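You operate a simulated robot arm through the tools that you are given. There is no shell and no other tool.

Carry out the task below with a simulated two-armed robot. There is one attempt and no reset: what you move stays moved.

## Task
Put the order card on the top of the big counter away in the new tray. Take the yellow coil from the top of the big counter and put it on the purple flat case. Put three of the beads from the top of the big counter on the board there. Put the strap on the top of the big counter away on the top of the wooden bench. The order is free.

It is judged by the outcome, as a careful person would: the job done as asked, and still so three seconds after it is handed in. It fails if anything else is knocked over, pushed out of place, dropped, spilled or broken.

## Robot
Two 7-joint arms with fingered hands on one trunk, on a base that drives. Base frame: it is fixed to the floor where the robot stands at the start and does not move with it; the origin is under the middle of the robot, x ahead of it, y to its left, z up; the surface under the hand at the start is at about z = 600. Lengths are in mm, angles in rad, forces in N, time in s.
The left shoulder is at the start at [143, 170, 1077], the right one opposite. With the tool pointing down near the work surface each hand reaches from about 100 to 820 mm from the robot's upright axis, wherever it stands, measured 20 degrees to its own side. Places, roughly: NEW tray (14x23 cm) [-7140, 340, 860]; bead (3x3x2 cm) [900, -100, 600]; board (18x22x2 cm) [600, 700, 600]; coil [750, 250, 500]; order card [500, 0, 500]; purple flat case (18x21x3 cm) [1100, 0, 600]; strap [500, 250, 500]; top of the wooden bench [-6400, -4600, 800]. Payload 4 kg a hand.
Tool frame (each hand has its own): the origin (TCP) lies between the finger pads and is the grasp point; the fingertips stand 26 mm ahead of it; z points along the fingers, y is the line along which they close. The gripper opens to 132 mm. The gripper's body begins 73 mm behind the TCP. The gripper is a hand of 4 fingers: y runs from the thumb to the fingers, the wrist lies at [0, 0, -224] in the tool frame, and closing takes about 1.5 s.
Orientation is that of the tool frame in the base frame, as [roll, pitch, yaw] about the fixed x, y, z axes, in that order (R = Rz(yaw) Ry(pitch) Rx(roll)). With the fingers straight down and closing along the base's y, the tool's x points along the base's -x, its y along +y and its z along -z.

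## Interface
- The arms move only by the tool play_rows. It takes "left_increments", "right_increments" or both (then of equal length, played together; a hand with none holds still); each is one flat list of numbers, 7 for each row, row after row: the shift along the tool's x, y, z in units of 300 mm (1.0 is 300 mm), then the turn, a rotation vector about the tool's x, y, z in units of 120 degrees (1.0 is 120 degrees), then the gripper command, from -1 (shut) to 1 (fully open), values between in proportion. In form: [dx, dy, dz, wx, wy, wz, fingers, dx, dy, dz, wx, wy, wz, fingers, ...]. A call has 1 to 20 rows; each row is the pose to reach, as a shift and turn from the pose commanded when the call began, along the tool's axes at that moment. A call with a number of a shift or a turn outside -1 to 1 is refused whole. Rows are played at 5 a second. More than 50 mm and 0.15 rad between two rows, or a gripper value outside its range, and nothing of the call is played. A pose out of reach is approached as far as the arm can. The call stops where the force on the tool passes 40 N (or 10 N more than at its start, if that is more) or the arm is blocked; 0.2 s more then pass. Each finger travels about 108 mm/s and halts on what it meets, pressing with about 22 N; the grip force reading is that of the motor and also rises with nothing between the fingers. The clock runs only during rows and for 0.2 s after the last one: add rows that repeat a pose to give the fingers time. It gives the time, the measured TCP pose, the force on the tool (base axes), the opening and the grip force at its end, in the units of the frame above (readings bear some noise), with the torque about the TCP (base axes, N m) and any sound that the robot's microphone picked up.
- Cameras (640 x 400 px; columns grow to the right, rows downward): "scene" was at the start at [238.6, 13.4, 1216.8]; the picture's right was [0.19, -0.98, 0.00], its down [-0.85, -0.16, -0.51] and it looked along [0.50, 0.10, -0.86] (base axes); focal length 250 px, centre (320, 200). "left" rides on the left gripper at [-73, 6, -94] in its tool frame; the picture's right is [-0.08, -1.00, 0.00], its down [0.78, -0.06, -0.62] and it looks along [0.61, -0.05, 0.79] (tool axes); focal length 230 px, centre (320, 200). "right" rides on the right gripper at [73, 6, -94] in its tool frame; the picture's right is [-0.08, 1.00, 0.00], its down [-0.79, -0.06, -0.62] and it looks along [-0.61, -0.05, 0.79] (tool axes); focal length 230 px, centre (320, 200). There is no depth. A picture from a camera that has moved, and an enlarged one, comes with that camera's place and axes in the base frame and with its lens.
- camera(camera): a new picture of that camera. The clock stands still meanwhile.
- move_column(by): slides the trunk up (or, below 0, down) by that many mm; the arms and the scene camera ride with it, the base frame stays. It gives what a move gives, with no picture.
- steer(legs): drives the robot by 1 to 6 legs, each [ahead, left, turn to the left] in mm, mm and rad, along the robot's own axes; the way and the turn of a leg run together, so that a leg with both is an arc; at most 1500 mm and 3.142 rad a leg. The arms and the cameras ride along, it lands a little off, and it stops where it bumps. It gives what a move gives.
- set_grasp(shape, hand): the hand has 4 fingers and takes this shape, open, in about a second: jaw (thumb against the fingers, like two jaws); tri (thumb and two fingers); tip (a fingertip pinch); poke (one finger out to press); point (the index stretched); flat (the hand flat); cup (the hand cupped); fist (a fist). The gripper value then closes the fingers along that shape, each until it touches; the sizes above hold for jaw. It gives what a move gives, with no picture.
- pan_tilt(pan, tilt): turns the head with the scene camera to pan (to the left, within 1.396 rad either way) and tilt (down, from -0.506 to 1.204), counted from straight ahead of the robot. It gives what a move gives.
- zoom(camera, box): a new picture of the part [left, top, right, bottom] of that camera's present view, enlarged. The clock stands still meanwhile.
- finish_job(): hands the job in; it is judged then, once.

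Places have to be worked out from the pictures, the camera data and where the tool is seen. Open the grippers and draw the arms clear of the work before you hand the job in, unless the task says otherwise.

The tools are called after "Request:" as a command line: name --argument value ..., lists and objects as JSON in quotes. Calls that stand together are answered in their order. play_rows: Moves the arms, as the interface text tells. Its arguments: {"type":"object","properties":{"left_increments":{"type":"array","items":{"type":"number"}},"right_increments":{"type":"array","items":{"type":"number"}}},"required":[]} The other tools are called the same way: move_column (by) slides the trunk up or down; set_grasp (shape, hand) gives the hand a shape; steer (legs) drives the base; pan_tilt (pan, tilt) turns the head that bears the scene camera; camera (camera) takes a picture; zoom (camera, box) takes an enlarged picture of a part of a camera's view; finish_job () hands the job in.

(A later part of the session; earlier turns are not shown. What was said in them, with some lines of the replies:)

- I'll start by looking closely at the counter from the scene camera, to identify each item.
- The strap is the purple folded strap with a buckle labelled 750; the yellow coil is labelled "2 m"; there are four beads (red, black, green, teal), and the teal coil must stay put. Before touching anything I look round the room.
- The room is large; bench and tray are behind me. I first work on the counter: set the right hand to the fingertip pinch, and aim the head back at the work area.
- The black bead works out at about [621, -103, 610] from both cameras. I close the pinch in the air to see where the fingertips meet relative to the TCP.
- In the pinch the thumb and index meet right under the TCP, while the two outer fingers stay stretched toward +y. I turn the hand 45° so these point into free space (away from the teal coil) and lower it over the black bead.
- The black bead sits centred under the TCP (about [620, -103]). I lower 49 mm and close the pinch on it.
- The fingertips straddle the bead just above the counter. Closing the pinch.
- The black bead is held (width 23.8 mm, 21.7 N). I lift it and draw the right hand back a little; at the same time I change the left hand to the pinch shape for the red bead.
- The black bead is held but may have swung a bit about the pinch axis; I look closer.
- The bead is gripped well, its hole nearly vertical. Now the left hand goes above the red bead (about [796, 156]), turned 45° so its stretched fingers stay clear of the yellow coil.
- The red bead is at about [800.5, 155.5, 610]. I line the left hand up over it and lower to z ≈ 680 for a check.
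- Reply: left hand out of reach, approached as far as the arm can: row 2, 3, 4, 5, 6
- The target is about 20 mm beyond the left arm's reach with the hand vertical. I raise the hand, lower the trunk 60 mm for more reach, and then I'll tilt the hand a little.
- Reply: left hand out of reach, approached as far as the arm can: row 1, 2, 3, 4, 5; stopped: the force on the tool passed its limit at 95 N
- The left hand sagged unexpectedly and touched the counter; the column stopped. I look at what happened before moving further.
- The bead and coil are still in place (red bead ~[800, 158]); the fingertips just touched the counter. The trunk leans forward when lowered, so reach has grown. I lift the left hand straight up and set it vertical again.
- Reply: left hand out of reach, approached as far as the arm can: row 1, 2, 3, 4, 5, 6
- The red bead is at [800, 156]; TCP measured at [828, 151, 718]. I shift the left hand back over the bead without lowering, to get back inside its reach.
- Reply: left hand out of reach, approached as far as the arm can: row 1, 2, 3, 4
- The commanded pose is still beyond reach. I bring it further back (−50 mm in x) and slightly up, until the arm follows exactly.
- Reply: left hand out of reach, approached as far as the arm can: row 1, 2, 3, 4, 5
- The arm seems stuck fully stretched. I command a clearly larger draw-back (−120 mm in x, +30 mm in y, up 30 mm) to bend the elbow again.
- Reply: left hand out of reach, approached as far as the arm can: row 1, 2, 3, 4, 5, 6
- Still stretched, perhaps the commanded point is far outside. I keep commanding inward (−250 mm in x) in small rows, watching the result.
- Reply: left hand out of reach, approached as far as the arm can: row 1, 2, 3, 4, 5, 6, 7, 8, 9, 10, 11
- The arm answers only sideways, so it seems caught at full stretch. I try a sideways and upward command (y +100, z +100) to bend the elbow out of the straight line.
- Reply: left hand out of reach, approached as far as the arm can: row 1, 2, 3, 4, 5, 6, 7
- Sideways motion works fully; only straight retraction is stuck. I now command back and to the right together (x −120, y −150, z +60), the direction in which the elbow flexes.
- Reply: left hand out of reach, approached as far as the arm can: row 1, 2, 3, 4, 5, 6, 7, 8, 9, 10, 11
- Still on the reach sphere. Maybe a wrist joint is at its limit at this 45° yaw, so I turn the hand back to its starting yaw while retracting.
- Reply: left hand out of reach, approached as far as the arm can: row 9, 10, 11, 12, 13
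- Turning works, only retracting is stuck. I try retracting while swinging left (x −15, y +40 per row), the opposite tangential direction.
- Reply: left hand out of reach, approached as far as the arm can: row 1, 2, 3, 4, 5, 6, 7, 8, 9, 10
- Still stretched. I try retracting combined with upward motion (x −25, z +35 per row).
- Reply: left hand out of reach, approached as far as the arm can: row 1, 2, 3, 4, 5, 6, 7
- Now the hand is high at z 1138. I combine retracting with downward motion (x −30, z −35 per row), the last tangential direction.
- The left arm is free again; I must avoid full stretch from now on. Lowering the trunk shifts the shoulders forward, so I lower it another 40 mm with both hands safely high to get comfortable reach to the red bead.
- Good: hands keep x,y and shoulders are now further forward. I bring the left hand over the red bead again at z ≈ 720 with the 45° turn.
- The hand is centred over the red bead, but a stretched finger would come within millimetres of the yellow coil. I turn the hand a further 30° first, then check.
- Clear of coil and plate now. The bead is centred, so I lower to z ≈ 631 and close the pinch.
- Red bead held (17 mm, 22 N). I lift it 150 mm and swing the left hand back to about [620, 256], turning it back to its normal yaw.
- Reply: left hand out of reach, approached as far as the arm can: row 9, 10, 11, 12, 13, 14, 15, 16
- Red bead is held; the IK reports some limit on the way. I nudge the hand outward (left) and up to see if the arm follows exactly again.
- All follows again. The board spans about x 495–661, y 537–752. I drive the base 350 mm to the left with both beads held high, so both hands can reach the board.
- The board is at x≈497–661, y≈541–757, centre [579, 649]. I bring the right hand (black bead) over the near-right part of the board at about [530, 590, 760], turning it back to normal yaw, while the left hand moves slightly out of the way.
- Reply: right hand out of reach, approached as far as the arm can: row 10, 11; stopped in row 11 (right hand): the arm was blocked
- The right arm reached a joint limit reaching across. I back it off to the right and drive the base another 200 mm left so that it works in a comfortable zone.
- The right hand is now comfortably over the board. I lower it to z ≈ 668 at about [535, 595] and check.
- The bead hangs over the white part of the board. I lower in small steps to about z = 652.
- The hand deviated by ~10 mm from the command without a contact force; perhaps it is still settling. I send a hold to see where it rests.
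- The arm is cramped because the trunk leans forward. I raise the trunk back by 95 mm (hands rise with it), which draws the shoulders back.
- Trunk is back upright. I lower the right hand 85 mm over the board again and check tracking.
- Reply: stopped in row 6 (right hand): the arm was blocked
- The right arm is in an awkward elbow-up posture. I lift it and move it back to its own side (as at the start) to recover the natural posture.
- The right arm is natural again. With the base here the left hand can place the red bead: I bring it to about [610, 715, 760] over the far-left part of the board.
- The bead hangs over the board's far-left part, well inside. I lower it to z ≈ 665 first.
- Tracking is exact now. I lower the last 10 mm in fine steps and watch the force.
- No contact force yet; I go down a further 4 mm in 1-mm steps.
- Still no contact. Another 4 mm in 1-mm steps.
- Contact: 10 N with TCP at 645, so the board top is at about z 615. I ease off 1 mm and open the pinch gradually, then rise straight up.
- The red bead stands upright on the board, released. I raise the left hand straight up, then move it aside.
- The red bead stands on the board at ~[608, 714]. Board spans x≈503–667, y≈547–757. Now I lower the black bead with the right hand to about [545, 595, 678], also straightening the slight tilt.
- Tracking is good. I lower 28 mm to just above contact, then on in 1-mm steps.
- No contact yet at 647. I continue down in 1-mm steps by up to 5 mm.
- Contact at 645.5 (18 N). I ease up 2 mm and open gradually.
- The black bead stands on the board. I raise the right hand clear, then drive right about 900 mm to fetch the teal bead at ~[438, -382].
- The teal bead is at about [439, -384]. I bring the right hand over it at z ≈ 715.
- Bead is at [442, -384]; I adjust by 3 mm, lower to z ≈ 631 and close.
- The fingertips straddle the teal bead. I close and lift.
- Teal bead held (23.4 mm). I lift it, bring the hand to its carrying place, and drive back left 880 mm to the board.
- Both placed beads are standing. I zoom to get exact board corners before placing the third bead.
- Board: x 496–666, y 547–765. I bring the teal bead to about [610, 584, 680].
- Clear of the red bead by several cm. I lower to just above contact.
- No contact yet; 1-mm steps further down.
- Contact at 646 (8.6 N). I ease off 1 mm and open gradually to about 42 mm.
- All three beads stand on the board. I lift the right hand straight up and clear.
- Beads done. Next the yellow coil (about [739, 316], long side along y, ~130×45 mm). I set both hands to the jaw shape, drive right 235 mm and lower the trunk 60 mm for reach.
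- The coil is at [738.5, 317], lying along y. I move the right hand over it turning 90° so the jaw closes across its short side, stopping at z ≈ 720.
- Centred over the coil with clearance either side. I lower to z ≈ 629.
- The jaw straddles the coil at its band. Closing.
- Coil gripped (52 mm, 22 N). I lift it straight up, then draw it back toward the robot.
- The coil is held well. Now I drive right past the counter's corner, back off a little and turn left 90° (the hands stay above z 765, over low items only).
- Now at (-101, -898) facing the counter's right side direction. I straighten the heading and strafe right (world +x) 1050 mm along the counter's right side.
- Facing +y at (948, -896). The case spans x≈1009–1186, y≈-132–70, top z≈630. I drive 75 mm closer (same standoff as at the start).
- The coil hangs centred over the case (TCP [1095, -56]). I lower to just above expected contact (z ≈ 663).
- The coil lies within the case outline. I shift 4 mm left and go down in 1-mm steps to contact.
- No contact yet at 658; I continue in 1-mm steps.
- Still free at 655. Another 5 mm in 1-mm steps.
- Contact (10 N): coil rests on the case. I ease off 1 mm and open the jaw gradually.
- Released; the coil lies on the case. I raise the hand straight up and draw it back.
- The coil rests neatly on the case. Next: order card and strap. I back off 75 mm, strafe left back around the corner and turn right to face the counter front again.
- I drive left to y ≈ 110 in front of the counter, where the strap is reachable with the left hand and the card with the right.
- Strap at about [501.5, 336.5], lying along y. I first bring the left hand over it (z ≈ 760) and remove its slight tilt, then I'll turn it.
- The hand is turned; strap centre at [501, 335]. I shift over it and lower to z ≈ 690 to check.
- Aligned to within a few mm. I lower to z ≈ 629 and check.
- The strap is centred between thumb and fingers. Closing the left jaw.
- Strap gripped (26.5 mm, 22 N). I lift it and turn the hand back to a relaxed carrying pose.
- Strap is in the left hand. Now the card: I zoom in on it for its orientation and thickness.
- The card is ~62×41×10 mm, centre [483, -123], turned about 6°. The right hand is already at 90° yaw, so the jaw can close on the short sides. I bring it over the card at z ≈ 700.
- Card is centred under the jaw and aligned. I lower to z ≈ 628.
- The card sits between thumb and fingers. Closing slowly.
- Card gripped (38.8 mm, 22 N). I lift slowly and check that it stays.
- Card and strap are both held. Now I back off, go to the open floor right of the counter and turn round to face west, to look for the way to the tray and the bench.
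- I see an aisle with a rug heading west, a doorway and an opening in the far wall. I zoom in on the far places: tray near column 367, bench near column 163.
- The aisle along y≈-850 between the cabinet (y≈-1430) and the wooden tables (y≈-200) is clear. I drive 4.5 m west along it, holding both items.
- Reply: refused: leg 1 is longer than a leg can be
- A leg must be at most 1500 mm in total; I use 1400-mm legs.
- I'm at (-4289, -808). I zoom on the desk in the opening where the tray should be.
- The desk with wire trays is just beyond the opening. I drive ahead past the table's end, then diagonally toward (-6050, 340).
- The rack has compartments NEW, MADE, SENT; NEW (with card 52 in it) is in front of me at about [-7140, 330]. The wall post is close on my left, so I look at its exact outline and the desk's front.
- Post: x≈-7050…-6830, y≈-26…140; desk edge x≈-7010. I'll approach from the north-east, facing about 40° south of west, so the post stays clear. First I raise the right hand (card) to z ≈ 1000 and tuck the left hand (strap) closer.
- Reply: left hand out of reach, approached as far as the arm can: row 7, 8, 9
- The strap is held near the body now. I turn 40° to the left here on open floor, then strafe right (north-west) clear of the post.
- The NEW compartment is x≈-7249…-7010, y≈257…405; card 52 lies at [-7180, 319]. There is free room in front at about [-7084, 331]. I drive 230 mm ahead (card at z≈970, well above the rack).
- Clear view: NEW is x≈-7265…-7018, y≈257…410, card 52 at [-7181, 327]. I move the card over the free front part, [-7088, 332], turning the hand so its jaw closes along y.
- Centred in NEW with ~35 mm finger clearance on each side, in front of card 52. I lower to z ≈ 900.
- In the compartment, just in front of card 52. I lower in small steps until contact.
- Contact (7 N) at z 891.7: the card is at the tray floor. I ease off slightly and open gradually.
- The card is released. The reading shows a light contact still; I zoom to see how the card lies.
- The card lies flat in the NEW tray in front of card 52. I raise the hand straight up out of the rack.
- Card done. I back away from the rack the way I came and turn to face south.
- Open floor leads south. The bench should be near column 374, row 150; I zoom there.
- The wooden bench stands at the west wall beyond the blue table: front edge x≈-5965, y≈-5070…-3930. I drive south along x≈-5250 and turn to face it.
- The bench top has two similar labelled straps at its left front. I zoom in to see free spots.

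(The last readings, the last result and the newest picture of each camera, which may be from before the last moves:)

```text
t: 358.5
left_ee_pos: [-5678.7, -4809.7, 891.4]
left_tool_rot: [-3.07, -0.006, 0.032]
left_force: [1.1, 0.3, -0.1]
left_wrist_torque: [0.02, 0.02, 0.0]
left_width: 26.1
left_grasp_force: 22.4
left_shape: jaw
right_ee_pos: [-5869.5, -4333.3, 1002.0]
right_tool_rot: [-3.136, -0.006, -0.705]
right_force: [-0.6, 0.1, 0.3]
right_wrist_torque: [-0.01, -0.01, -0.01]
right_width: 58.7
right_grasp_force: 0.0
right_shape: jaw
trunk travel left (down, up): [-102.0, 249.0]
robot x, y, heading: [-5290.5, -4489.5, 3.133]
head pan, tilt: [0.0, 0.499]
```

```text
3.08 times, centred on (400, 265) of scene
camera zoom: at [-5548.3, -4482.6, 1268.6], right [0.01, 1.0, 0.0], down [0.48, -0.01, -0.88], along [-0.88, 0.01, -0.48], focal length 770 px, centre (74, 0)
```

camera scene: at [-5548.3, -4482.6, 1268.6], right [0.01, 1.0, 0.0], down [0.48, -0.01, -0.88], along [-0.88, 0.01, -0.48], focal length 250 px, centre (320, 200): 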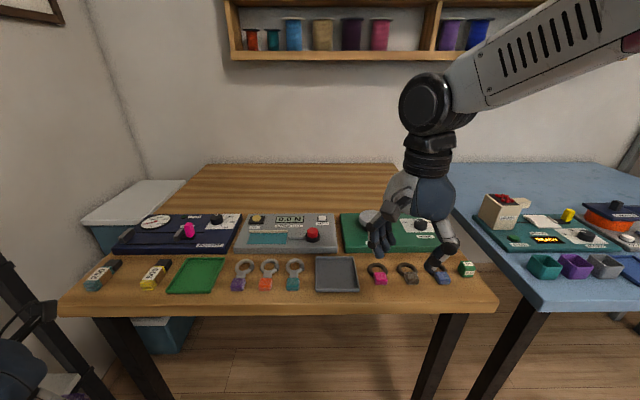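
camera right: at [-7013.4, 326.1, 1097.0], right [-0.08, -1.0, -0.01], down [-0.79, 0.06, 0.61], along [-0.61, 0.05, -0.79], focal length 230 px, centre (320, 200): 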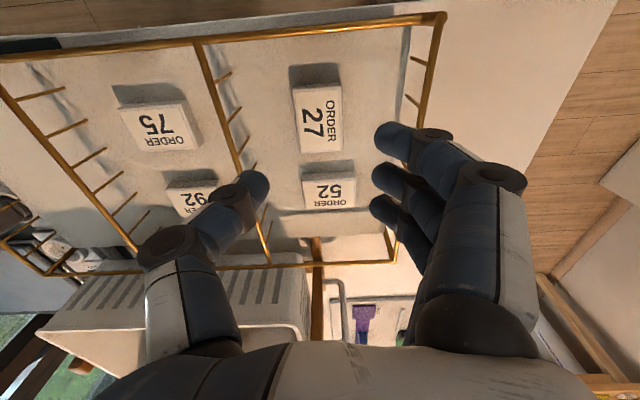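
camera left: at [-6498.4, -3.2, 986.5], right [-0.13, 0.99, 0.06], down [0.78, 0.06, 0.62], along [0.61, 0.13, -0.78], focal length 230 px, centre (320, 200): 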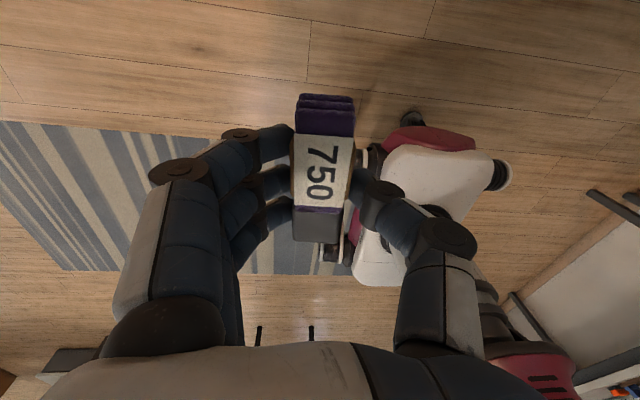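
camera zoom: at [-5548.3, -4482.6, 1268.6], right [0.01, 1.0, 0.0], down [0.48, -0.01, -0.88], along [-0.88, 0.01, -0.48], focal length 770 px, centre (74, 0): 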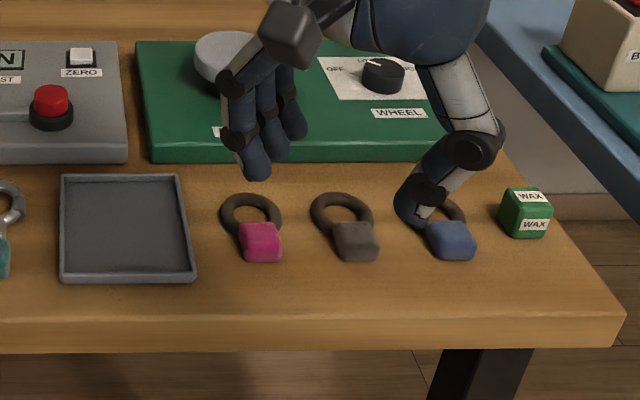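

Bench edge x≈-5922; straps 250/500 and machines occupy the front; the back of the bench (x≈-6800…-6270) is bare wood. I'll lay the strap there at about [-6350, -4690], reaching over the machines from above. First I raise the left hand and draw the right hand back.

Request:
play_rows --left_increments '[-0.05, -0.03, -0.06, 0, 0, 0, -1, -0.11, -0.06, -0.12, 0, 0, 0, -1, -0.17, -0.1, -0.18, 0, 0, 0, -1, -0.23, -0.13, -0.24, 0, 0, 0, -1, -0.29, -0.17, -0.3, 0, 0, 0, -1, -0.35, -0.2, -0.34, 0, 0, 0, -1, -0.4, -0.23, -0.363, 0, 0, 0, -1, -0.44, -0.253, -0.363, 0, 0, 0, -1, -0.44, -0.253, -0.363, 0, 0, 0, -1]' --right_increments '[0.025, -0.065, 0, 0, 0, 0, -0.1, 0.05, -0.13, 0, 0, 0, 0, -0.1, 0.075, -0.195, 0, 0, 0, 0, -0.1, 0.1, -0.26, 0, 0, 0, 0, -0.1, 0.125, -0.325, 0, 0, 0, 0, -0.1, 0.15, -0.39, 0, 0, 0, 0, -0.1, 0.175, -0.455, 0, 0, 0, 0, -0.1, 0.208, -0.527, 0, 0, 0, 0, -0.1, 0.208, -0.527, 0, 0, 0, 0, -0.1]'

Request:
camera --camera "scene"

Request:
camera --camera "left"

```text
t: 360.5
left_ee_pos: [-5834.9, -4778.8, 981.8]
left_tool_rot: [-3.012, -0.02, 0.073]
left_force: [0.9, 0.8, -1.5]
left_wrist_torque: [-0.03, 0.0, -0.01]
left_width: 25.8
left_grasp_force: 21.7
left_shape: jaw
left hand out of reach, approached as far as the arm can: row 2, 3, 4, 5, 6, 7, 8, 9
right_ee_pos: [-5719.0, -4253.2, 1005.2]
right_tool_rot: [-3.134, -0.009, -0.707]
right_force: [-0.8, 0.1, 0.3]
right_wrist_torque: [0.0, -0.02, -0.01]
right_width: 58.9
right_grasp_force: 0.0
right_shape: jaw
trunk travel left (down, up): [-102.0, 249.0]
robot x, y, heading: [-5290.4, -4486.9, 3.13]
head pan, tilt: [0.0, 0.499]
```

```text
taken
camera scene: at [-5548.6, -4482.8, 1268.4], right [0.01, 1.0, 0.0], down [0.48, -0.01, -0.88], along [-0.88, 0.01, -0.48], focal length 250 px, centre (320, 200)
```

scene: 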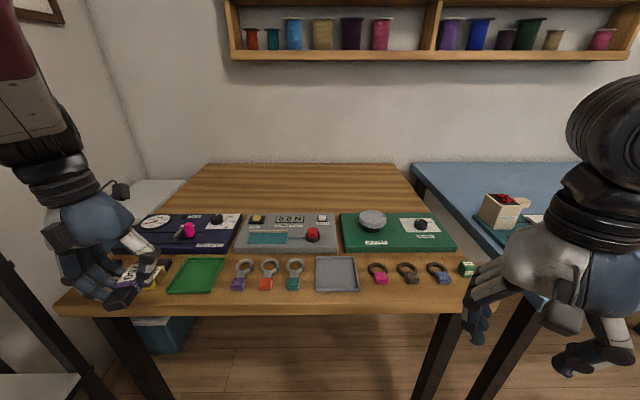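

```text
taken
camera left: at [-5907.7, -4801.7, 1072.6], right [-0.15, 0.98, 0.13], down [0.77, 0.04, 0.64], along [0.62, 0.19, -0.76], focal length 230 px, centre (320, 200)
```

left: 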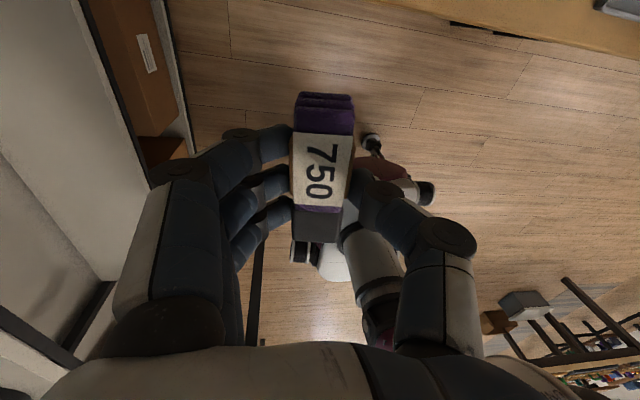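

The left wrist is near a joint limit at this yaw, as before. Turning the hand counter-clockwise by 60° relieved that earlier, so I do it here in free air.

Request:
play_rows --left_increments '[0, 0, 0, 0, 0, -0.0625, -1, 0, 0, 0, 0, 0, -0.125, -1, 0, 0, 0, 0, 0, -0.1875, -1, 0, 0, 0, 0, 0, -0.25, -1, 0, 0, 0, 0, 0, -0.3125, -1, 0, 0, 0, 0, 0, -0.375, -1, 0, 0, 0, 0, 0, -0.4375, -1, 0, 0, 0, 0, 0, -0.5, -1, 0, 0, 0, 0, 0, -0.5, -1]'

Request:
camera --camera "scene"

```text
t: 362.5
left_ee_pos: [-5835.3, -4777.2, 986.9]
left_tool_rot: [-3.084, -0.121, 1.115]
left_force: [0.3, 0.5, -1.2]
left_wrist_torque: [-0.01, 0.03, 0.01]
left_width: 25.9
left_grasp_force: 22.1
left_shape: jaw
right_ee_pos: [-5718.9, -4254.0, 1004.6]
right_tool_rot: [-3.138, -0.008, -0.708]
right_force: [0.7, -0.9, 0.8]
right_wrist_torque: [0.0, 0.01, 0.02]
right_width: 58.8
right_grasp_force: 0.1
right_shape: jaw
trunk travel left (down, up): [-102.0, 249.0]
robot x, y, heading: [-5289.1, -4486.8, 3.129]
head pan, tilt: [0.0, 0.499]
```

```text
taken
camera scene: at [-5548.3, -4482.6, 1268.5], right [0.01, 1.0, 0.0], down [0.48, -0.01, -0.88], along [-0.88, 0.01, -0.48], focal length 250 px, centre (320, 200)
```

scene: 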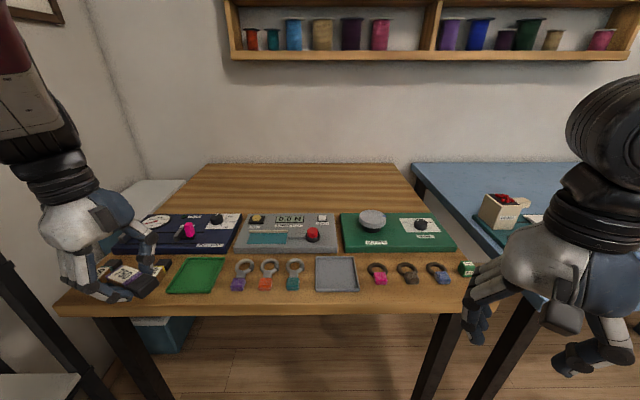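

In reach again, but a 7.6° tilt remains; I correct it.

Request:
play_rows --left_increments '[0, 0, 0, -0.009, -0.019, 0, -1, 0, 0, 0, -0.019, -0.038, 0, -1, 0, 0, 0, -0.0278, -0.0573, 0, -1, 0, 0, 0, -0.0278, -0.0573, 0, -1]'

Request:
camera --camera "left"

```text
t: 363.5
left_ee_pos: [-5846.0, -4786.3, 974.1]
left_tool_rot: [3.13, -0.001, 1.121]
left_force: [-0.1, 0.7, 0.1]
left_wrist_torque: [-0.03, 0.01, 0.01]
left_width: 25.9
left_grasp_force: 21.5
left_shape: jaw
left hand out of reach, approached as far as the arm can: row 1, 2, 3, 4
right_ee_pos: [-5720.3, -4253.1, 1005.2]
right_tool_rot: [-3.137, -0.005, -0.707]
right_force: [0.2, -0.3, 0.9]
right_wrist_torque: [0.01, -0.02, 0.0]
right_width: 58.7
right_grasp_force: 0.1
right_shape: jaw
trunk travel left (down, up): [-102.0, 249.0]
robot x, y, heading: [-5291.0, -4485.4, 3.132]
head pan, tilt: [0.0, 0.499]
```

```text
taken
camera left: at [-5873.1, -4855.6, 1067.2], right [-0.93, 0.36, -0.01], down [0.28, 0.73, 0.62], along [0.23, 0.57, -0.79], focal length 230 px, centre (320, 200)
```

left: 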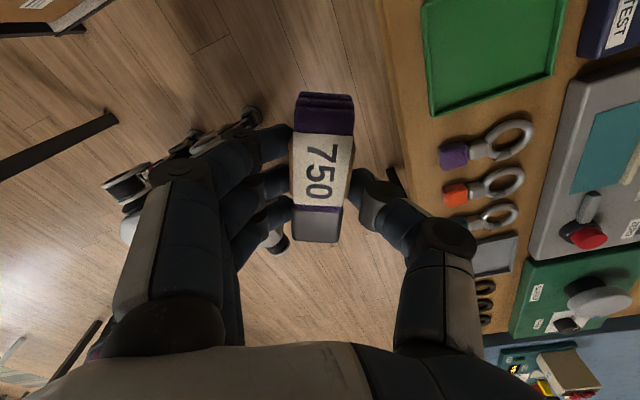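

The left wrist limits at this height. By symmetry with the right arm, the opposite yaw (fingers pointing away from the robot) should be comfortable; I rotate clockwise by 110° in free air.

Request:
play_rows --left_increments '[0, 0, 0, 0, 0, 0.0625, -1, 0, 0, 0, 0, 0, 0.125, -1, 0, 0, 0, 0, 0, 0.1875, -1, 0, 0, 0, 0, 0, 0.25, -1, 0, 0, 0, 0, 0, 0.3125, -1, 0, 0, 0, 0, 0, 0.375, -1, 0, 0, 0, 0, 0, 0.4375, -1, 0, 0, 0, 0, 0, 0.5, -1, 0, 0, 0, 0, 0, 0.5625, -1, 0, 0, 0, 0, 0, 0.625, -1, 0, 0, 0, 0, 0, 0.6875, -1, 0, 0, 0, 0, 0, 0.75, -1, 0, 0, 0, 0, 0, 0.8125, -1, 0, 0, 0, 0, 0, 0.875, -1, 0, 0, 0, 0, 0, 0.917, -1, 0, 0, 0, 0, 0, 0.917, -1]'

Request:
camera --camera "scene"

Request:
camera --camera "left"

```text
t: 366.9
left_ee_pos: [-5847.6, -4786.2, 977.8]
left_tool_rot: [-3.14, 0.001, -0.806]
left_force: [0.6, 0.5, -0.9]
left_wrist_torque: [0.02, -0.01, 0.03]
left_width: 26.0
left_grasp_force: 22.0
left_shape: jaw
right_ee_pos: [-5720.2, -4253.2, 1004.9]
right_tool_rot: [-3.135, -0.007, -0.707]
right_force: [-0.7, 0.4, 0.3]
right_wrist_torque: [0.03, 0.01, -0.01]
right_width: 58.8
right_grasp_force: 0.1
right_shape: jaw
trunk travel left (down, up): [-102.0, 249.0]
robot x, y, heading: [-5294.4, -4486.2, 3.13]
head pan, tilt: [0.0, 0.499]
```

```text
taken
camera scene: at [-5548.3, -4482.6, 1268.5], right [0.01, 1.0, 0.0], down [0.48, -0.01, -0.88], along [-0.88, 0.01, -0.48], focal length 250 px, centre (320, 200)
```

scene: 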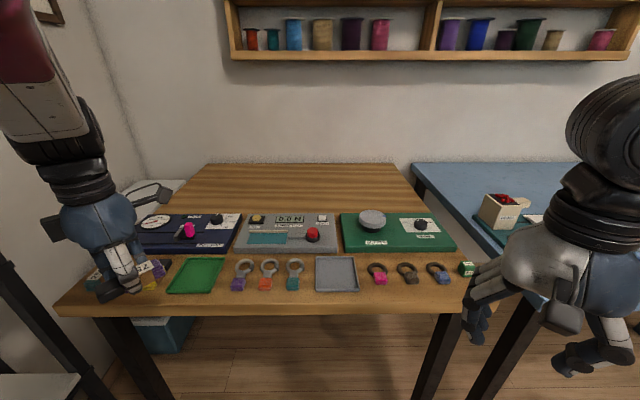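

```text
taken
camera left: at [-5901.4, -4738.2, 1070.7], right [0.66, 0.75, 0.0], down [0.59, -0.52, 0.62], along [0.46, -0.41, -0.79], focal length 230 px, centre (320, 200)
```

left: 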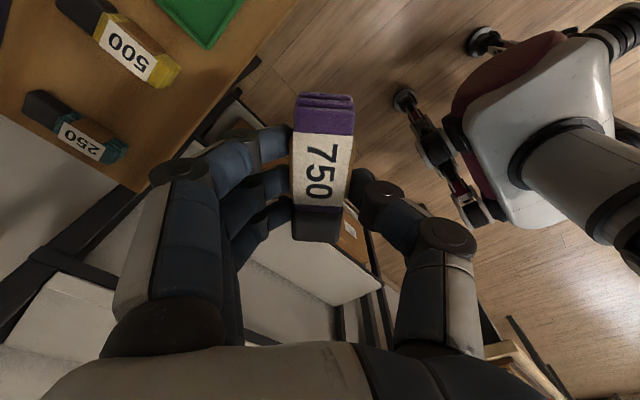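

That yaw works: vertical and in reach. I move the left hand inward 66 mm and up 30 mm to confirm the arm follows there.

Request:
play_rows --left_increments '[-0.05, -0.05, -0.03, 0, 0, 0, -1, -0.1, -0.1, -0.06, 0, 0, 0, -1, -0.159, -0.152, -0.1, 0, 0, 0, -1, -0.159, -0.152, -0.1, 0, 0, 0, -1]'

Request:
steer --legs '[[0, 0, 0.01], [200, 0, 0]]'

Request:
pan_tilt --pan 0.15 --tilt 0.7

Request:
camera --camera "scene"

Request:
camera --camera "left"

```text
t: 367.9
left_ee_pos: [-5880.7, -4736.1, 983.4]
left_tool_rot: [-3.133, -0.008, -0.797]
left_force: [-0.8, -0.5, -1.0]
left_wrist_torque: [0.01, -0.03, 0.02]
left_width: 25.8
left_grasp_force: 21.9
left_shape: jaw
left hand out of reach, approached as far as the arm can: row 1, 2, 3, 4
right_ee_pos: [-5718.2, -4252.6, 1004.3]
right_tool_rot: [-3.135, -0.006, -0.707]
right_force: [-0.1, 0.4, -0.3]
right_wrist_torque: [0.03, 0.01, -0.03]
right_width: 58.8
right_grasp_force: 0.1
right_shape: jaw
trunk travel left (down, up): [-102.0, 249.0]
robot x, y, heading: [-5290.3, -4485.7, 3.128]
head pan, tilt: [0.0, 0.499]
```

```text
t: 369.8
left_ee_pos: [-6079.7, -4739.6, 988.9]
left_tool_rot: [-3.139, 0.001, -0.793]
left_force: [0.5, 0.1, 0.1]
left_wrist_torque: [-0.02, -0.02, 0.03]
left_width: 26.1
left_grasp_force: 22.1
left_shape: jaw
right_ee_pos: [-5920.3, -4255.6, 1005.0]
right_tool_rot: [-3.136, -0.007, -0.697]
right_force: [0.0, 0.3, -0.7]
right_wrist_torque: [0.0, -0.03, 0.01]
right_width: 58.7
right_grasp_force: 0.1
right_shape: jaw
trunk travel left (down, up): [-102.0, 249.0]
robot x, y, heading: [-5490.2, -4486.9, 3.141]
head pan, tilt: [0.0, 0.499]
```

```text
t: 370.6
left_ee_pos: [-6078.8, -4739.8, 988.5]
left_tool_rot: [-3.132, 0.006, -0.788]
left_force: [-0.1, -0.2, -0.8]
left_wrist_torque: [0.01, 0.0, 0.05]
left_width: 25.9
left_grasp_force: 21.9
left_shape: jaw
right_ee_pos: [-5920.1, -4257.2, 1004.2]
right_tool_rot: [-3.136, -0.004, -0.696]
right_force: [0.9, -0.3, 0.0]
right_wrist_torque: [-0.01, 0.04, -0.01]
right_width: 58.6
right_grasp_force: 0.1
right_shape: jaw
trunk travel left (down, up): [-102.0, 249.0]
robot x, y, heading: [-5491.2, -4486.8, 3.138]
head pan, tilt: [0.15, 0.7]
```

```text
taken
camera scene: at [-5741.9, -4493.3, 1253.8], right [-0.1, 1.0, 0.0], down [0.61, 0.06, -0.79], along [-0.78, -0.08, -0.62], focal length 250 px, centre (320, 200)
```

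scene: 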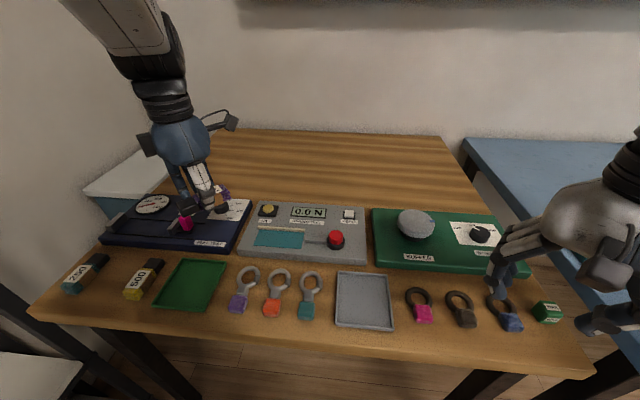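

```text
taken
camera left: at [-6134.1, -4694.2, 1083.0], right [0.65, 0.76, 0.01], down [0.6, -0.52, 0.61], along [0.47, -0.39, -0.79], focal length 230 px, centre (320, 200)
```

left: 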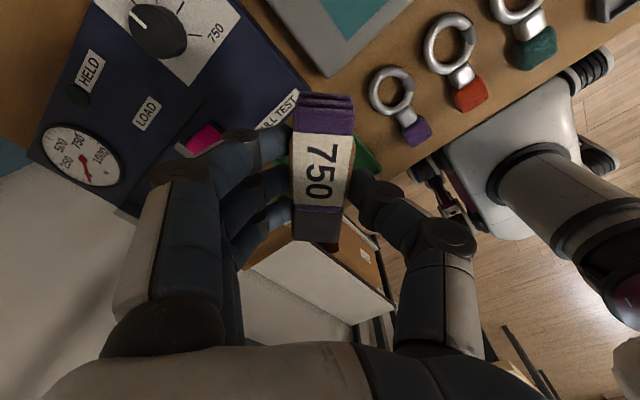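

The hand is over the pull-test machine at z 988 with ample height. I extend it toward the bare back area in small rows and watch for limits.

Request:
play_rows --left_increments '[-0.047, 0.047, 0.015, 0, 0, 0, -1, -0.094, 0.095, 0.03, 0, 0, 0, -1, -0.141, 0.142, 0.045, 0, 0, 0, -1, -0.188, 0.19, 0.06, 0, 0, 0, -1, -0.235, 0.237, 0.067, 0, 0, 0, -1, -0.235, 0.237, 0.067, 0, 0, 0, -1]'

Request:
camera --camera "scene"

```text
t: 372.0
left_ee_pos: [-6178.4, -4738.8, 970.5]
left_tool_rot: [-3.138, 0.002, -0.791]
left_force: [-0.4, 0.7, -0.9]
left_wrist_torque: [0.0, 0.01, -0.01]
left_width: 25.8
left_grasp_force: 22.1
left_shape: jaw
right_ee_pos: [-5919.9, -4257.9, 1004.8]
right_tool_rot: [-3.136, -0.005, -0.694]
right_force: [-0.4, 0.4, -0.3]
right_wrist_torque: [0.02, -0.01, 0.01]
right_width: 58.9
right_grasp_force: 0.1
right_shape: jaw
trunk travel left (down, up): [-102.0, 249.0]
robot x, y, heading: [-5491.5, -4487.0, 3.142]
head pan, tilt: [0.15, 0.7]
```

```text
taken
camera scene: at [-5739.7, -4497.1, 1251.0], right [-0.15, 0.99, 0.0], down [0.64, 0.09, -0.77], along [-0.76, -0.11, -0.64], focal length 250 px, centre (320, 200)
```

scene: 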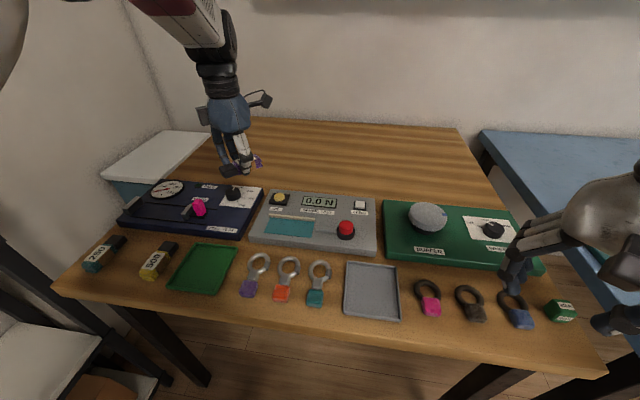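

The arm follows well when extended. I drive 70 mm closer, then lower the trunk 40 mm to gain reach (strap bottom stays ≥ 60 mm above the machine).

Request:
steer --legs '[[70, 0, 0]]'

Request:
move_column --by -40

Request:
camera --camera "scene"

Request:
camera --camera "left"

```text
t: 373.0
left_ee_pos: [-6249.6, -4738.5, 969.9]
left_tool_rot: [-3.137, 0.001, -0.793]
left_force: [-0.7, 0.3, -0.9]
left_wrist_torque: [0.01, -0.01, -0.01]
left_width: 26.0
left_grasp_force: 22.4
left_shape: jaw
right_ee_pos: [-5989.6, -4257.9, 1005.3]
right_tool_rot: [-3.136, -0.006, -0.697]
right_force: [-0.8, 0.3, 0.2]
right_wrist_torque: [0.03, 0.01, -0.02]
right_width: 58.5
right_grasp_force: 0.1
right_shape: jaw
trunk travel left (down, up): [-102.0, 249.0]
robot x, y, heading: [-5557.5, -4486.1, 3.142]
head pan, tilt: [0.15, 0.7]
```

```text
t: 373.8
left_ee_pos: [-6247.2, -4737.4, 930.5]
left_tool_rot: [-3.137, 0.006, -0.793]
left_force: [1.0, -0.1, -1.1]
left_wrist_torque: [0.03, 0.04, -0.04]
left_width: 26.0
left_grasp_force: 21.7
left_shape: jaw
right_ee_pos: [-5987.1, -4257.7, 966.4]
right_tool_rot: [-3.139, -0.004, -0.695]
right_force: [-0.8, 1.0, -0.6]
right_wrist_torque: [0.01, 0.02, 0.02]
right_width: 58.8
right_grasp_force: 0.1
right_shape: jaw
trunk travel left (down, up): [-62.0, 289.0]
robot x, y, heading: [-5560.3, -4486.8, 3.138]
head pan, tilt: [0.15, 0.7]
```

```text
taken
camera scene: at [-5852.6, -4497.1, 1203.7], right [-0.15, 0.99, 0.0], down [0.64, 0.09, -0.77], along [-0.76, -0.11, -0.64], focal length 250 px, centre (320, 200)
```

scene: 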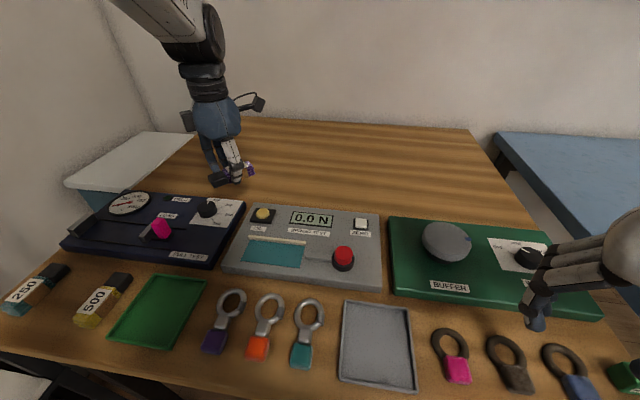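

```text
taken
camera left: at [-6302.5, -4691.9, 1025.6], right [0.66, 0.75, 0.0], down [0.6, -0.52, 0.61], along [0.46, -0.4, -0.79], focal length 230 px, centre (320, 200)
```

left: 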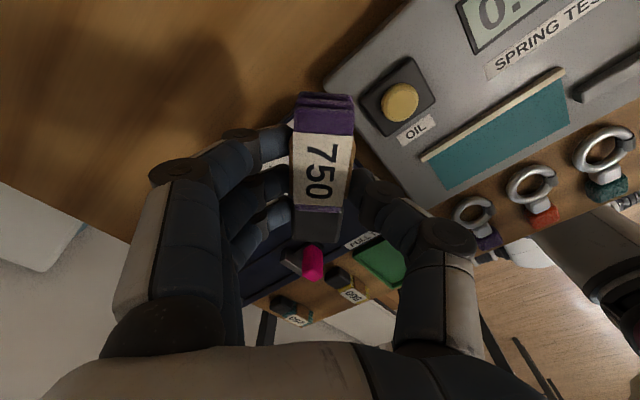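

I extend 93 mm further to x ≈ -6340, over the bare wood behind the machines.

Request:
play_rows --left_increments '[-0.045, 0.045, 0, 0, 0, 0, -1, -0.09, 0.09, 0, 0, 0, 0, -1, -0.135, 0.136, 0, 0, 0, 0, -1, -0.18, 0.182, 0, 0, 0, 0, -1, -0.218, 0.221, 0, 0, 0, 0, -1, -0.218, 0.221, 0, 0, 0, 0, -1]'

Request:
camera --camera "left"

Request:
camera --camera "scene"

```text
t: 375.2
left_ee_pos: [-6342.1, -4738.1, 929.7]
left_tool_rot: [-3.139, 0.002, -0.791]
left_force: [-0.5, -0.2, -0.5]
left_wrist_torque: [0.0, 0.04, 0.01]
left_width: 25.8
left_grasp_force: 22.1
left_shape: jaw
right_ee_pos: [-5989.8, -4257.6, 964.8]
right_tool_rot: [-3.137, -0.007, -0.696]
right_force: [-1.0, 0.0, 0.4]
right_wrist_torque: [0.01, 0.01, -0.01]
right_width: 58.5
right_grasp_force: 0.1
right_shape: jaw
trunk travel left (down, up): [-62.0, 289.0]
robot x, y, heading: [-5561.6, -4481.9, 3.136]
head pan, tilt: [0.15, 0.7]
```

```text
taken
camera left: at [-6397.3, -4691.8, 1023.5], right [0.66, 0.75, 0.0], down [0.59, -0.52, 0.61], along [0.47, -0.4, -0.79], focal length 230 px, centre (320, 200)
```

left: 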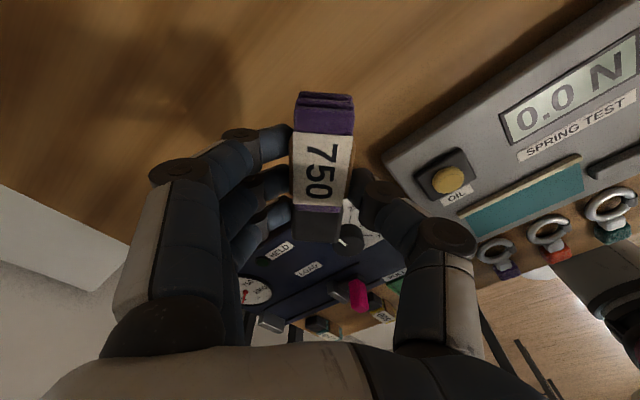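

```text
taken
camera scene: at [-5854.0, -4497.0, 1203.1], right [-0.15, 0.99, 0.0], down [0.64, 0.09, -0.77], along [-0.76, -0.11, -0.64], focal length 250 px, centre (320, 200)
```

scene: 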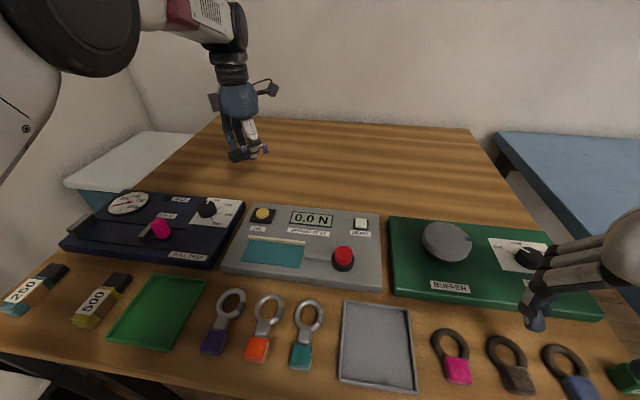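

Positioned at [-6342, -4738] over bare wood. I lower to z ≈ 842 and check.

Request:
play_rows --left_increments '[0, 0, 0.06, 0, 0, 0, -1, 0, 0, 0.12, 0, 0, 0, -1, 0, 0, 0.18, 0, 0, 0, -1, 0, 0, 0.23, 0, 0, 0, -1, 0, 0, 0.265, 0, 0, 0, -1, 0, 0, 0.29, 0, 0, 0, -1, 0, 0, 0.29, 0, 0, 0, -1]'

Request:
camera --camera "left"

Request:
zoom --camera "scene" --box '[170, 90, 330, 230]'

```text
t: 376.8
left_ee_pos: [-6341.9, -4737.5, 841.6]
left_tool_rot: [-3.137, 0.002, -0.792]
left_force: [0.5, 0.6, -0.4]
left_wrist_torque: [-0.02, -0.03, 0.01]
left_width: 26.0
left_grasp_force: 22.0
left_shape: jaw
right_ee_pos: [-5989.4, -4257.3, 964.1]
right_tool_rot: [-3.137, -0.005, -0.695]
right_force: [-0.2, -0.1, -0.9]
right_wrist_torque: [0.01, -0.05, -0.01]
right_width: 58.8
right_grasp_force: 0.1
right_shape: jaw
trunk travel left (down, up): [-62.0, 289.0]
robot x, y, heading: [-5560.6, -4485.7, 3.133]
head pan, tilt: [0.15, 0.7]
```

```text
taken
camera left: at [-6397.0, -4691.3, 935.6], right [0.66, 0.75, 0.0], down [0.59, -0.52, 0.62], along [0.47, -0.4, -0.79], focal length 230 px, centre (320, 200)
```

left: 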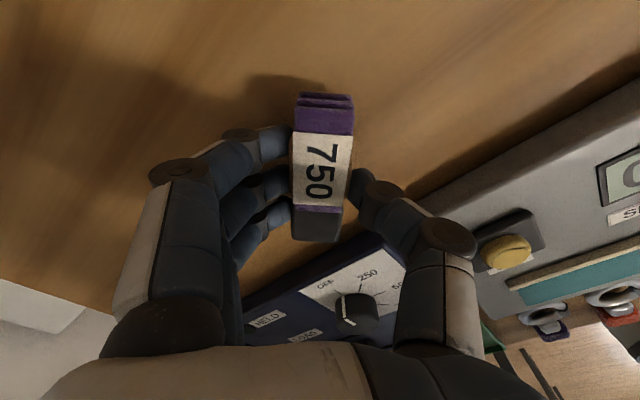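

```text
2.86 times, centred on (250, 160) of scene
camera zoom: at [-5854.3, -4497.0, 1203.0], right [-0.15, 0.99, 0.0], down [0.64, 0.09, -0.76], along [-0.76, -0.11, -0.64], focal length 714 px, centre (520, 314)
```

zoom: 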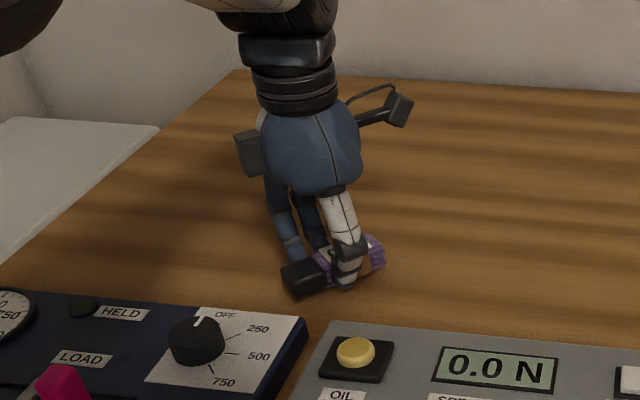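

Clear of the machines. I lower in small steps to contact.

Request:
play_rows --left_increments '[0, 0, 0.0067, 0, 0, 0, -1, 0, 0, 0.0133, 0, 0, 0, -1, 0, 0, 0.02, 0, 0, 0, -1, 0, 0, 0.0267, 0, 0, 0, -1, 0, 0, 0.0317, 0, 0, 0, -1, 0, 0, 0.035, 0, 0, 0, -1, 0, 0, 0.0383, 0, 0, 0, -1, 0, 0, 0.0383, 0, 0, 0, -1]'

Request:
camera --camera "left"

```text
t: 378.6
left_ee_pos: [-6341.8, -4738.9, 831.2]
left_tool_rot: [-3.139, 0.002, -0.792]
left_force: [0.5, -0.8, -0.6]
left_wrist_torque: [-0.01, -0.01, 0.02]
left_width: 25.7
left_grasp_force: 22.1
left_shape: jaw
right_ee_pos: [-5990.1, -4256.5, 963.7]
right_tool_rot: [-3.136, -0.005, -0.696]
right_force: [-0.6, -0.3, -0.1]
right_wrist_torque: [-0.02, -0.01, -0.01]
right_width: 58.9
right_grasp_force: 0.1
right_shape: jaw
trunk travel left (down, up): [-62.0, 289.0]
robot x, y, heading: [-5558.1, -4486.7, 3.143]
head pan, tilt: [0.15, 0.7]
```

```text
taken
camera left: at [-6397.0, -4691.1, 924.3], right [0.66, 0.75, 0.0], down [0.59, -0.52, 0.61], along [0.47, -0.4, -0.79], focal length 230 px, centre (320, 200)
```

left: 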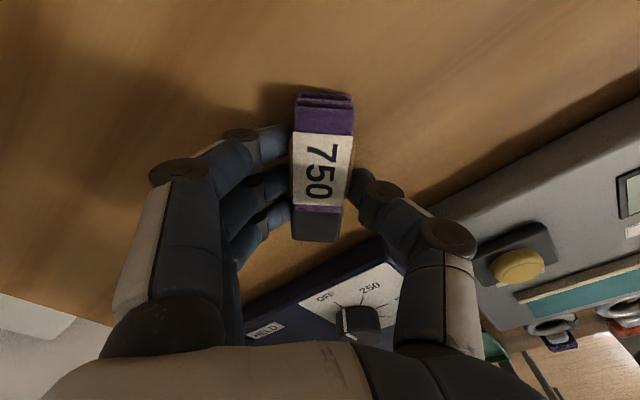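

No contact at 831; I continue in 1-mm steps.

Request:
play_rows --left_increments '[0, 0, 0.0033, 0, 0, 0, -1, 0, 0, 0.0067, 0, 0, 0, -1, 0, 0, 0.01, 0, 0, 0, -1, 0, 0, 0.0133, 0, 0, 0, -1, 0, 0, 0.0133, 0, 0, 0, -1]'

```text
t: 379.8
left_ee_pos: [-6342.0, -4737.4, 828.6]
left_tool_rot: [3.141, 0.005, -0.792]
left_force: [-1.2, -0.6, 8.8]
left_wrist_torque: [-0.1, 0.11, -0.01]
left_width: 25.9
left_grasp_force: 22.3
left_shape: jaw
right_ee_pos: [-5989.3, -4255.9, 964.7]
right_tool_rot: [-3.135, -0.005, -0.697]
right_force: [0.4, 0.0, 0.1]
right_wrist_torque: [0.01, -0.02, 0.03]
right_width: 58.8
right_grasp_force: 0.1
right_shape: jaw
trunk travel left (down, up): [-62.0, 289.0]
robot x, y, heading: [-5555.0, -4487.5, 3.139]
head pan, tilt: [0.15, 0.7]
```

Contact (8.8 N) at 828.6: the strap touches the bench. I ease off 1 mm and open gradually.

Request:
play_rows --left_increments '[0, 0, -0.003, 0, 0, 0, -1, 0, 0, -0.003, 0, 0, 0, -0.61, 0, 0, -0.003, 0, 0, 0, -0.54, 0, 0, -0.003, 0, 0, 0, -0.46, 0, 0, -0.003, 0, 0, 0, -0.38, 0, 0, -0.003, 0, 0, 0, -0.28, 0, 0, -0.003, 0, 0, 0, -0.2, 0, 0, -0.003, 0, 0, 0, -0.2]'

Request:
camera --camera "left"

Request:
zoom --camera "scene" --box '[170, 90, 330, 230]'

```text
t: 381.6
left_ee_pos: [-6342.8, -4738.2, 827.5]
left_tool_rot: [-3.139, 0.002, -0.792]
left_force: [0.2, 0.7, 0.1]
left_wrist_torque: [-0.04, 0.05, 0.02]
left_width: 51.8
left_grasp_force: 0.1
left_shape: jaw
right_ee_pos: [-5990.5, -4256.9, 964.5]
right_tool_rot: [-3.136, -0.005, -0.696]
right_force: [0.0, -0.5, 0.2]
right_wrist_torque: [-0.01, 0.02, 0.02]
right_width: 58.7
right_grasp_force: 0.1
right_shape: jaw
trunk travel left (down, up): [-62.0, 289.0]
robot x, y, heading: [-5561.4, -4489.3, 3.144]
head pan, tilt: [0.15, 0.7]
```

```text
taken
camera left: at [-6396.9, -4691.6, 921.1], right [0.66, 0.75, 0.0], down [0.59, -0.52, 0.62], along [0.47, -0.4, -0.79], focal length 230 px, centre (320, 200)
```

left: 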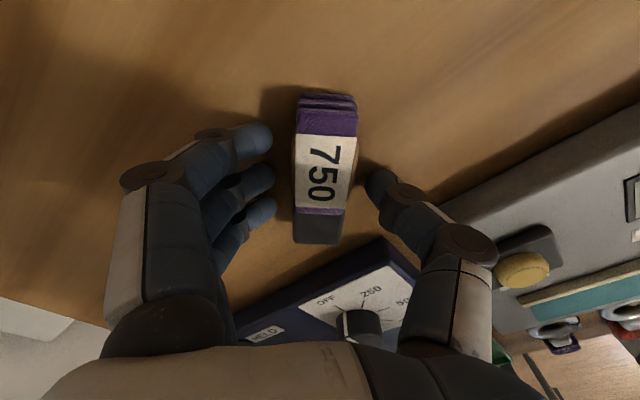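

```text
2.86 times, centred on (250, 160) of scene
camera zoom: at [-5854.3, -4497.0, 1202.9], right [-0.15, 0.99, 0.0], down [0.64, 0.09, -0.77], along [-0.76, -0.11, -0.64], focal length 714 px, centre (520, 314)
```

zoom: 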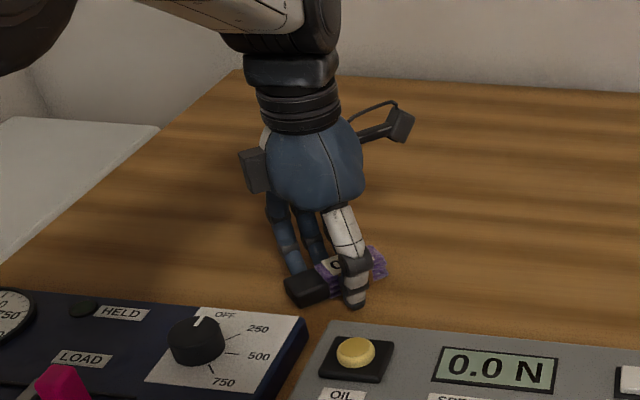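

The strap lies on the bench wood. I raise the left hand straight up, then draw it back over the machines.

Request:
play_rows --left_increments '[0, 0, -0.03, 0, 0, 0, -0.2, 0, 0, -0.08, 0, 0, 0, -0.2, 0, 0, -0.15, 0, 0, 0, -0.2, 0, 0, -0.24, 0, 0, 0, -0.2, 0, 0, -0.33, 0, 0, 0, -0.2, 0.06, -0.06, -0.36, 0, 0, 0, -0.2, 0.13, -0.13, -0.38, 0, 0, 0, -0.2, 0.2, -0.2, -0.38, 0, 0, 0, -0.2, 0.2, -0.2, -0.38, 0, 0, 0, -0.2]'

Request:
camera --camera "scene"

Request:
zoom --camera "scene" --box '[150, 100, 350, 250]'

```text
t: 383.6
left_ee_pos: [-6257.1, -4739.3, 940.4]
left_tool_rot: [-3.138, 0.003, -0.793]
left_force: [-0.3, -0.1, -0.9]
left_wrist_torque: [0.01, -0.03, 0.01]
left_width: 52.2
left_grasp_force: 0.0
left_shape: jaw
right_ee_pos: [-5989.9, -4257.5, 964.3]
right_tool_rot: [-3.134, -0.007, -0.696]
right_force: [0.0, 0.7, -0.4]
right_wrist_torque: [-0.03, -0.03, 0.02]
right_width: 58.6
right_grasp_force: 0.1
right_shape: jaw
trunk travel left (down, up): [-62.0, 289.0]
robot x, y, heading: [-5558.1, -4486.2, 3.141]
head pan, tilt: [0.15, 0.7]
```

```text
taken
camera scene: at [-5854.9, -4497.0, 1202.7], right [-0.15, 0.99, 0.0], down [0.64, 0.09, -0.76], along [-0.76, -0.11, -0.64], focal length 250 px, centre (320, 200)
```

scene: 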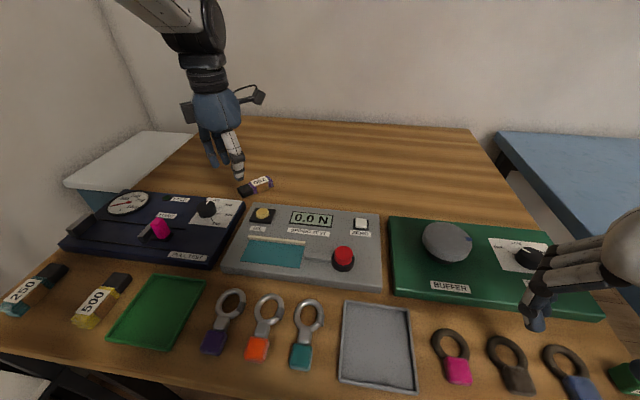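

```text
2.67 times, centred on (250, 175) of scene
camera zoom: at [-5854.9, -4497.0, 1202.7], right [-0.15, 0.99, 0.0], down [0.64, 0.09, -0.76], along [-0.76, -0.11, -0.64], focal length 667 px, centre (507, 267)
```

zoom: 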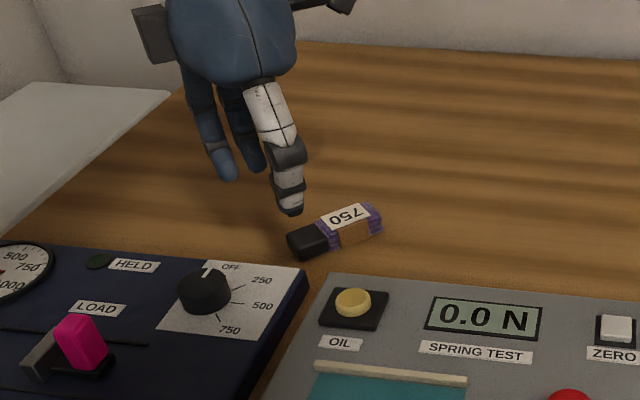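

The strap rests flat on the bench, clear of everything. I raise the trunk, drive back clear of the bench and open both hands.

Request:
move_column --by 40

Request:
steer --legs '[[-550, 0, 0]]'

Request:
play_rows --left_increments '[0, 0, 0, 0, 0, 0, 0.5, 0, 0, 0, 0, 0, 0, 1, 0, 0, 0, 0, 0, 0, 1, 0, 0, 0, 0, 0, 0, 1]' --right_increments '[0, 0, 0, 0, 0, 0, 0.5, 0, 0, 0, 0, 0, 0, 1, 0, 0, 0, 0, 0, 0, 1, 0, 0, 0, 0, 0, 0, 1]'

Request:
pan_tilt --pan 0.0 --tilt 0.5

Request:
camera --camera "scene"

```text
t: 384.4
left_ee_pos: [-6258.8, -4739.1, 979.7]
left_tool_rot: [-3.138, -0.001, -0.792]
left_force: [-0.5, 0.2, -0.1]
left_wrist_torque: [0.0, -0.04, 0.0]
left_width: 52.1
left_grasp_force: 0.1
left_shape: jaw
right_ee_pos: [-5991.7, -4256.9, 1002.8]
right_tool_rot: [-3.134, -0.009, -0.696]
right_force: [-0.3, -0.3, -0.2]
right_wrist_torque: [0.02, -0.03, -0.01]
right_width: 58.5
right_grasp_force: 0.0
right_shape: jaw
trunk travel left (down, up): [-102.0, 249.0]
robot x, y, heading: [-5558.7, -4484.5, 3.14]
head pan, tilt: [0.15, 0.7]
```

```text
t: 387.6
left_ee_pos: [-5703.6, -4739.9, 982.4]
left_tool_rot: [-3.138, 0.001, -0.792]
left_force: [0.0, -0.2, 0.5]
left_wrist_torque: [-0.01, 0.04, -0.03]
left_width: 52.3
left_grasp_force: 0.0
left_shape: jaw
right_ee_pos: [-5437.8, -4258.3, 1005.0]
right_tool_rot: [-3.136, -0.004, -0.697]
right_force: [0.6, -0.6, 0.3]
right_wrist_torque: [0.01, 0.04, -0.02]
right_width: 58.6
right_grasp_force: 0.1
right_shape: jaw
trunk travel left (down, up): [-102.0, 249.0]
robot x, y, heading: [-5006.8, -4489.9, 3.144]
head pan, tilt: [0.15, 0.7]
```

```text
t: 388.6
left_ee_pos: [-5703.7, -4741.7, 981.1]
left_tool_rot: [-3.136, 0.001, -0.791]
left_force: [0.1, 0.0, -0.1]
left_wrist_torque: [0.02, 0.02, -0.03]
left_width: 131.7
left_grasp_force: 0.0
left_shape: jaw
right_ee_pos: [-5438.2, -4257.9, 1004.6]
right_tool_rot: [-3.137, -0.005, -0.698]
right_force: [-0.2, 0.3, -0.1]
right_wrist_torque: [0.02, -0.02, 0.0]
right_width: 131.8
right_grasp_force: 0.1
right_shape: jaw
trunk travel left (down, up): [-102.0, 249.0]
robot x, y, heading: [-5008.4, -4485.9, 3.144]
head pan, tilt: [0.15, 0.7]
```

```text
t: 389.4
left_ee_pos: [-5704.0, -4741.3, 981.7]
left_tool_rot: [-3.139, 0.001, -0.793]
left_force: [0.5, 0.5, 0.2]
left_wrist_torque: [0.0, -0.03, 0.02]
left_width: 131.8
left_grasp_force: 0.0
left_shape: jaw
right_ee_pos: [-5437.4, -4257.5, 1004.3]
right_tool_rot: [-3.136, -0.006, -0.696]
right_force: [0.3, 0.4, -0.2]
right_wrist_torque: [-0.02, 0.02, -0.04]
right_width: 131.7
right_grasp_force: 0.1
right_shape: jaw
trunk travel left (down, up): [-102.0, 249.0]
robot x, y, heading: [-5004.5, -4485.8, 3.141]
head pan, tilt: [0.0, 0.499]
```

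```text
taken
camera scene: at [-5264.5, -4485.8, 1268.4], right [0.0, 1.0, 0.0], down [0.48, 0.0, -0.88], along [-0.88, 0.0, -0.48], focal length 250 px, centre (320, 200)
```

scene: 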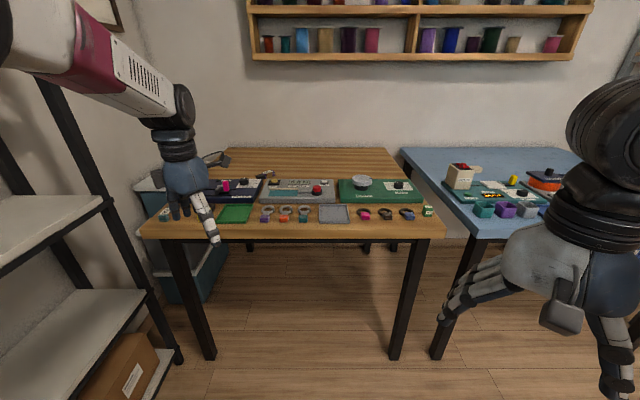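

Everything on the bench is undisturbed, with the strap lying behind the machines. The card is in the NEW tray, the coil is on the purple case and three beads are on the board. Both hands are open and clear, so I hand the job in.

Request:
finish_job

```text
The job is handed in.
```

I did all four parts of the task and handed the job in. I checked each placement by camera after letting go, but did not drive back to the counter for a last look before handing in.

- **Order card:** card 27 lies flat in the NEW compartment of the desk rack, in front of card 52, which was already there.
- **Yellow coil:** it rests flat on the purple flat case.
- **Beads:** the red, black and teal beads stand on the board. The green bead stays where it was on the counter.
- **Strap:** I took the strap to be the purple folded one labelled 750. It lies on the bare wood at the back of the bench, behind the test machines.

Early on, the left hand sagged and its fingertips pressed hard on the counter when I lowered the trunk. The items near it showed no movement I could make out in the pictures afterwards. I saw nothing else knocked over, dropped or moved.

Both hands are open and clear of the bench.
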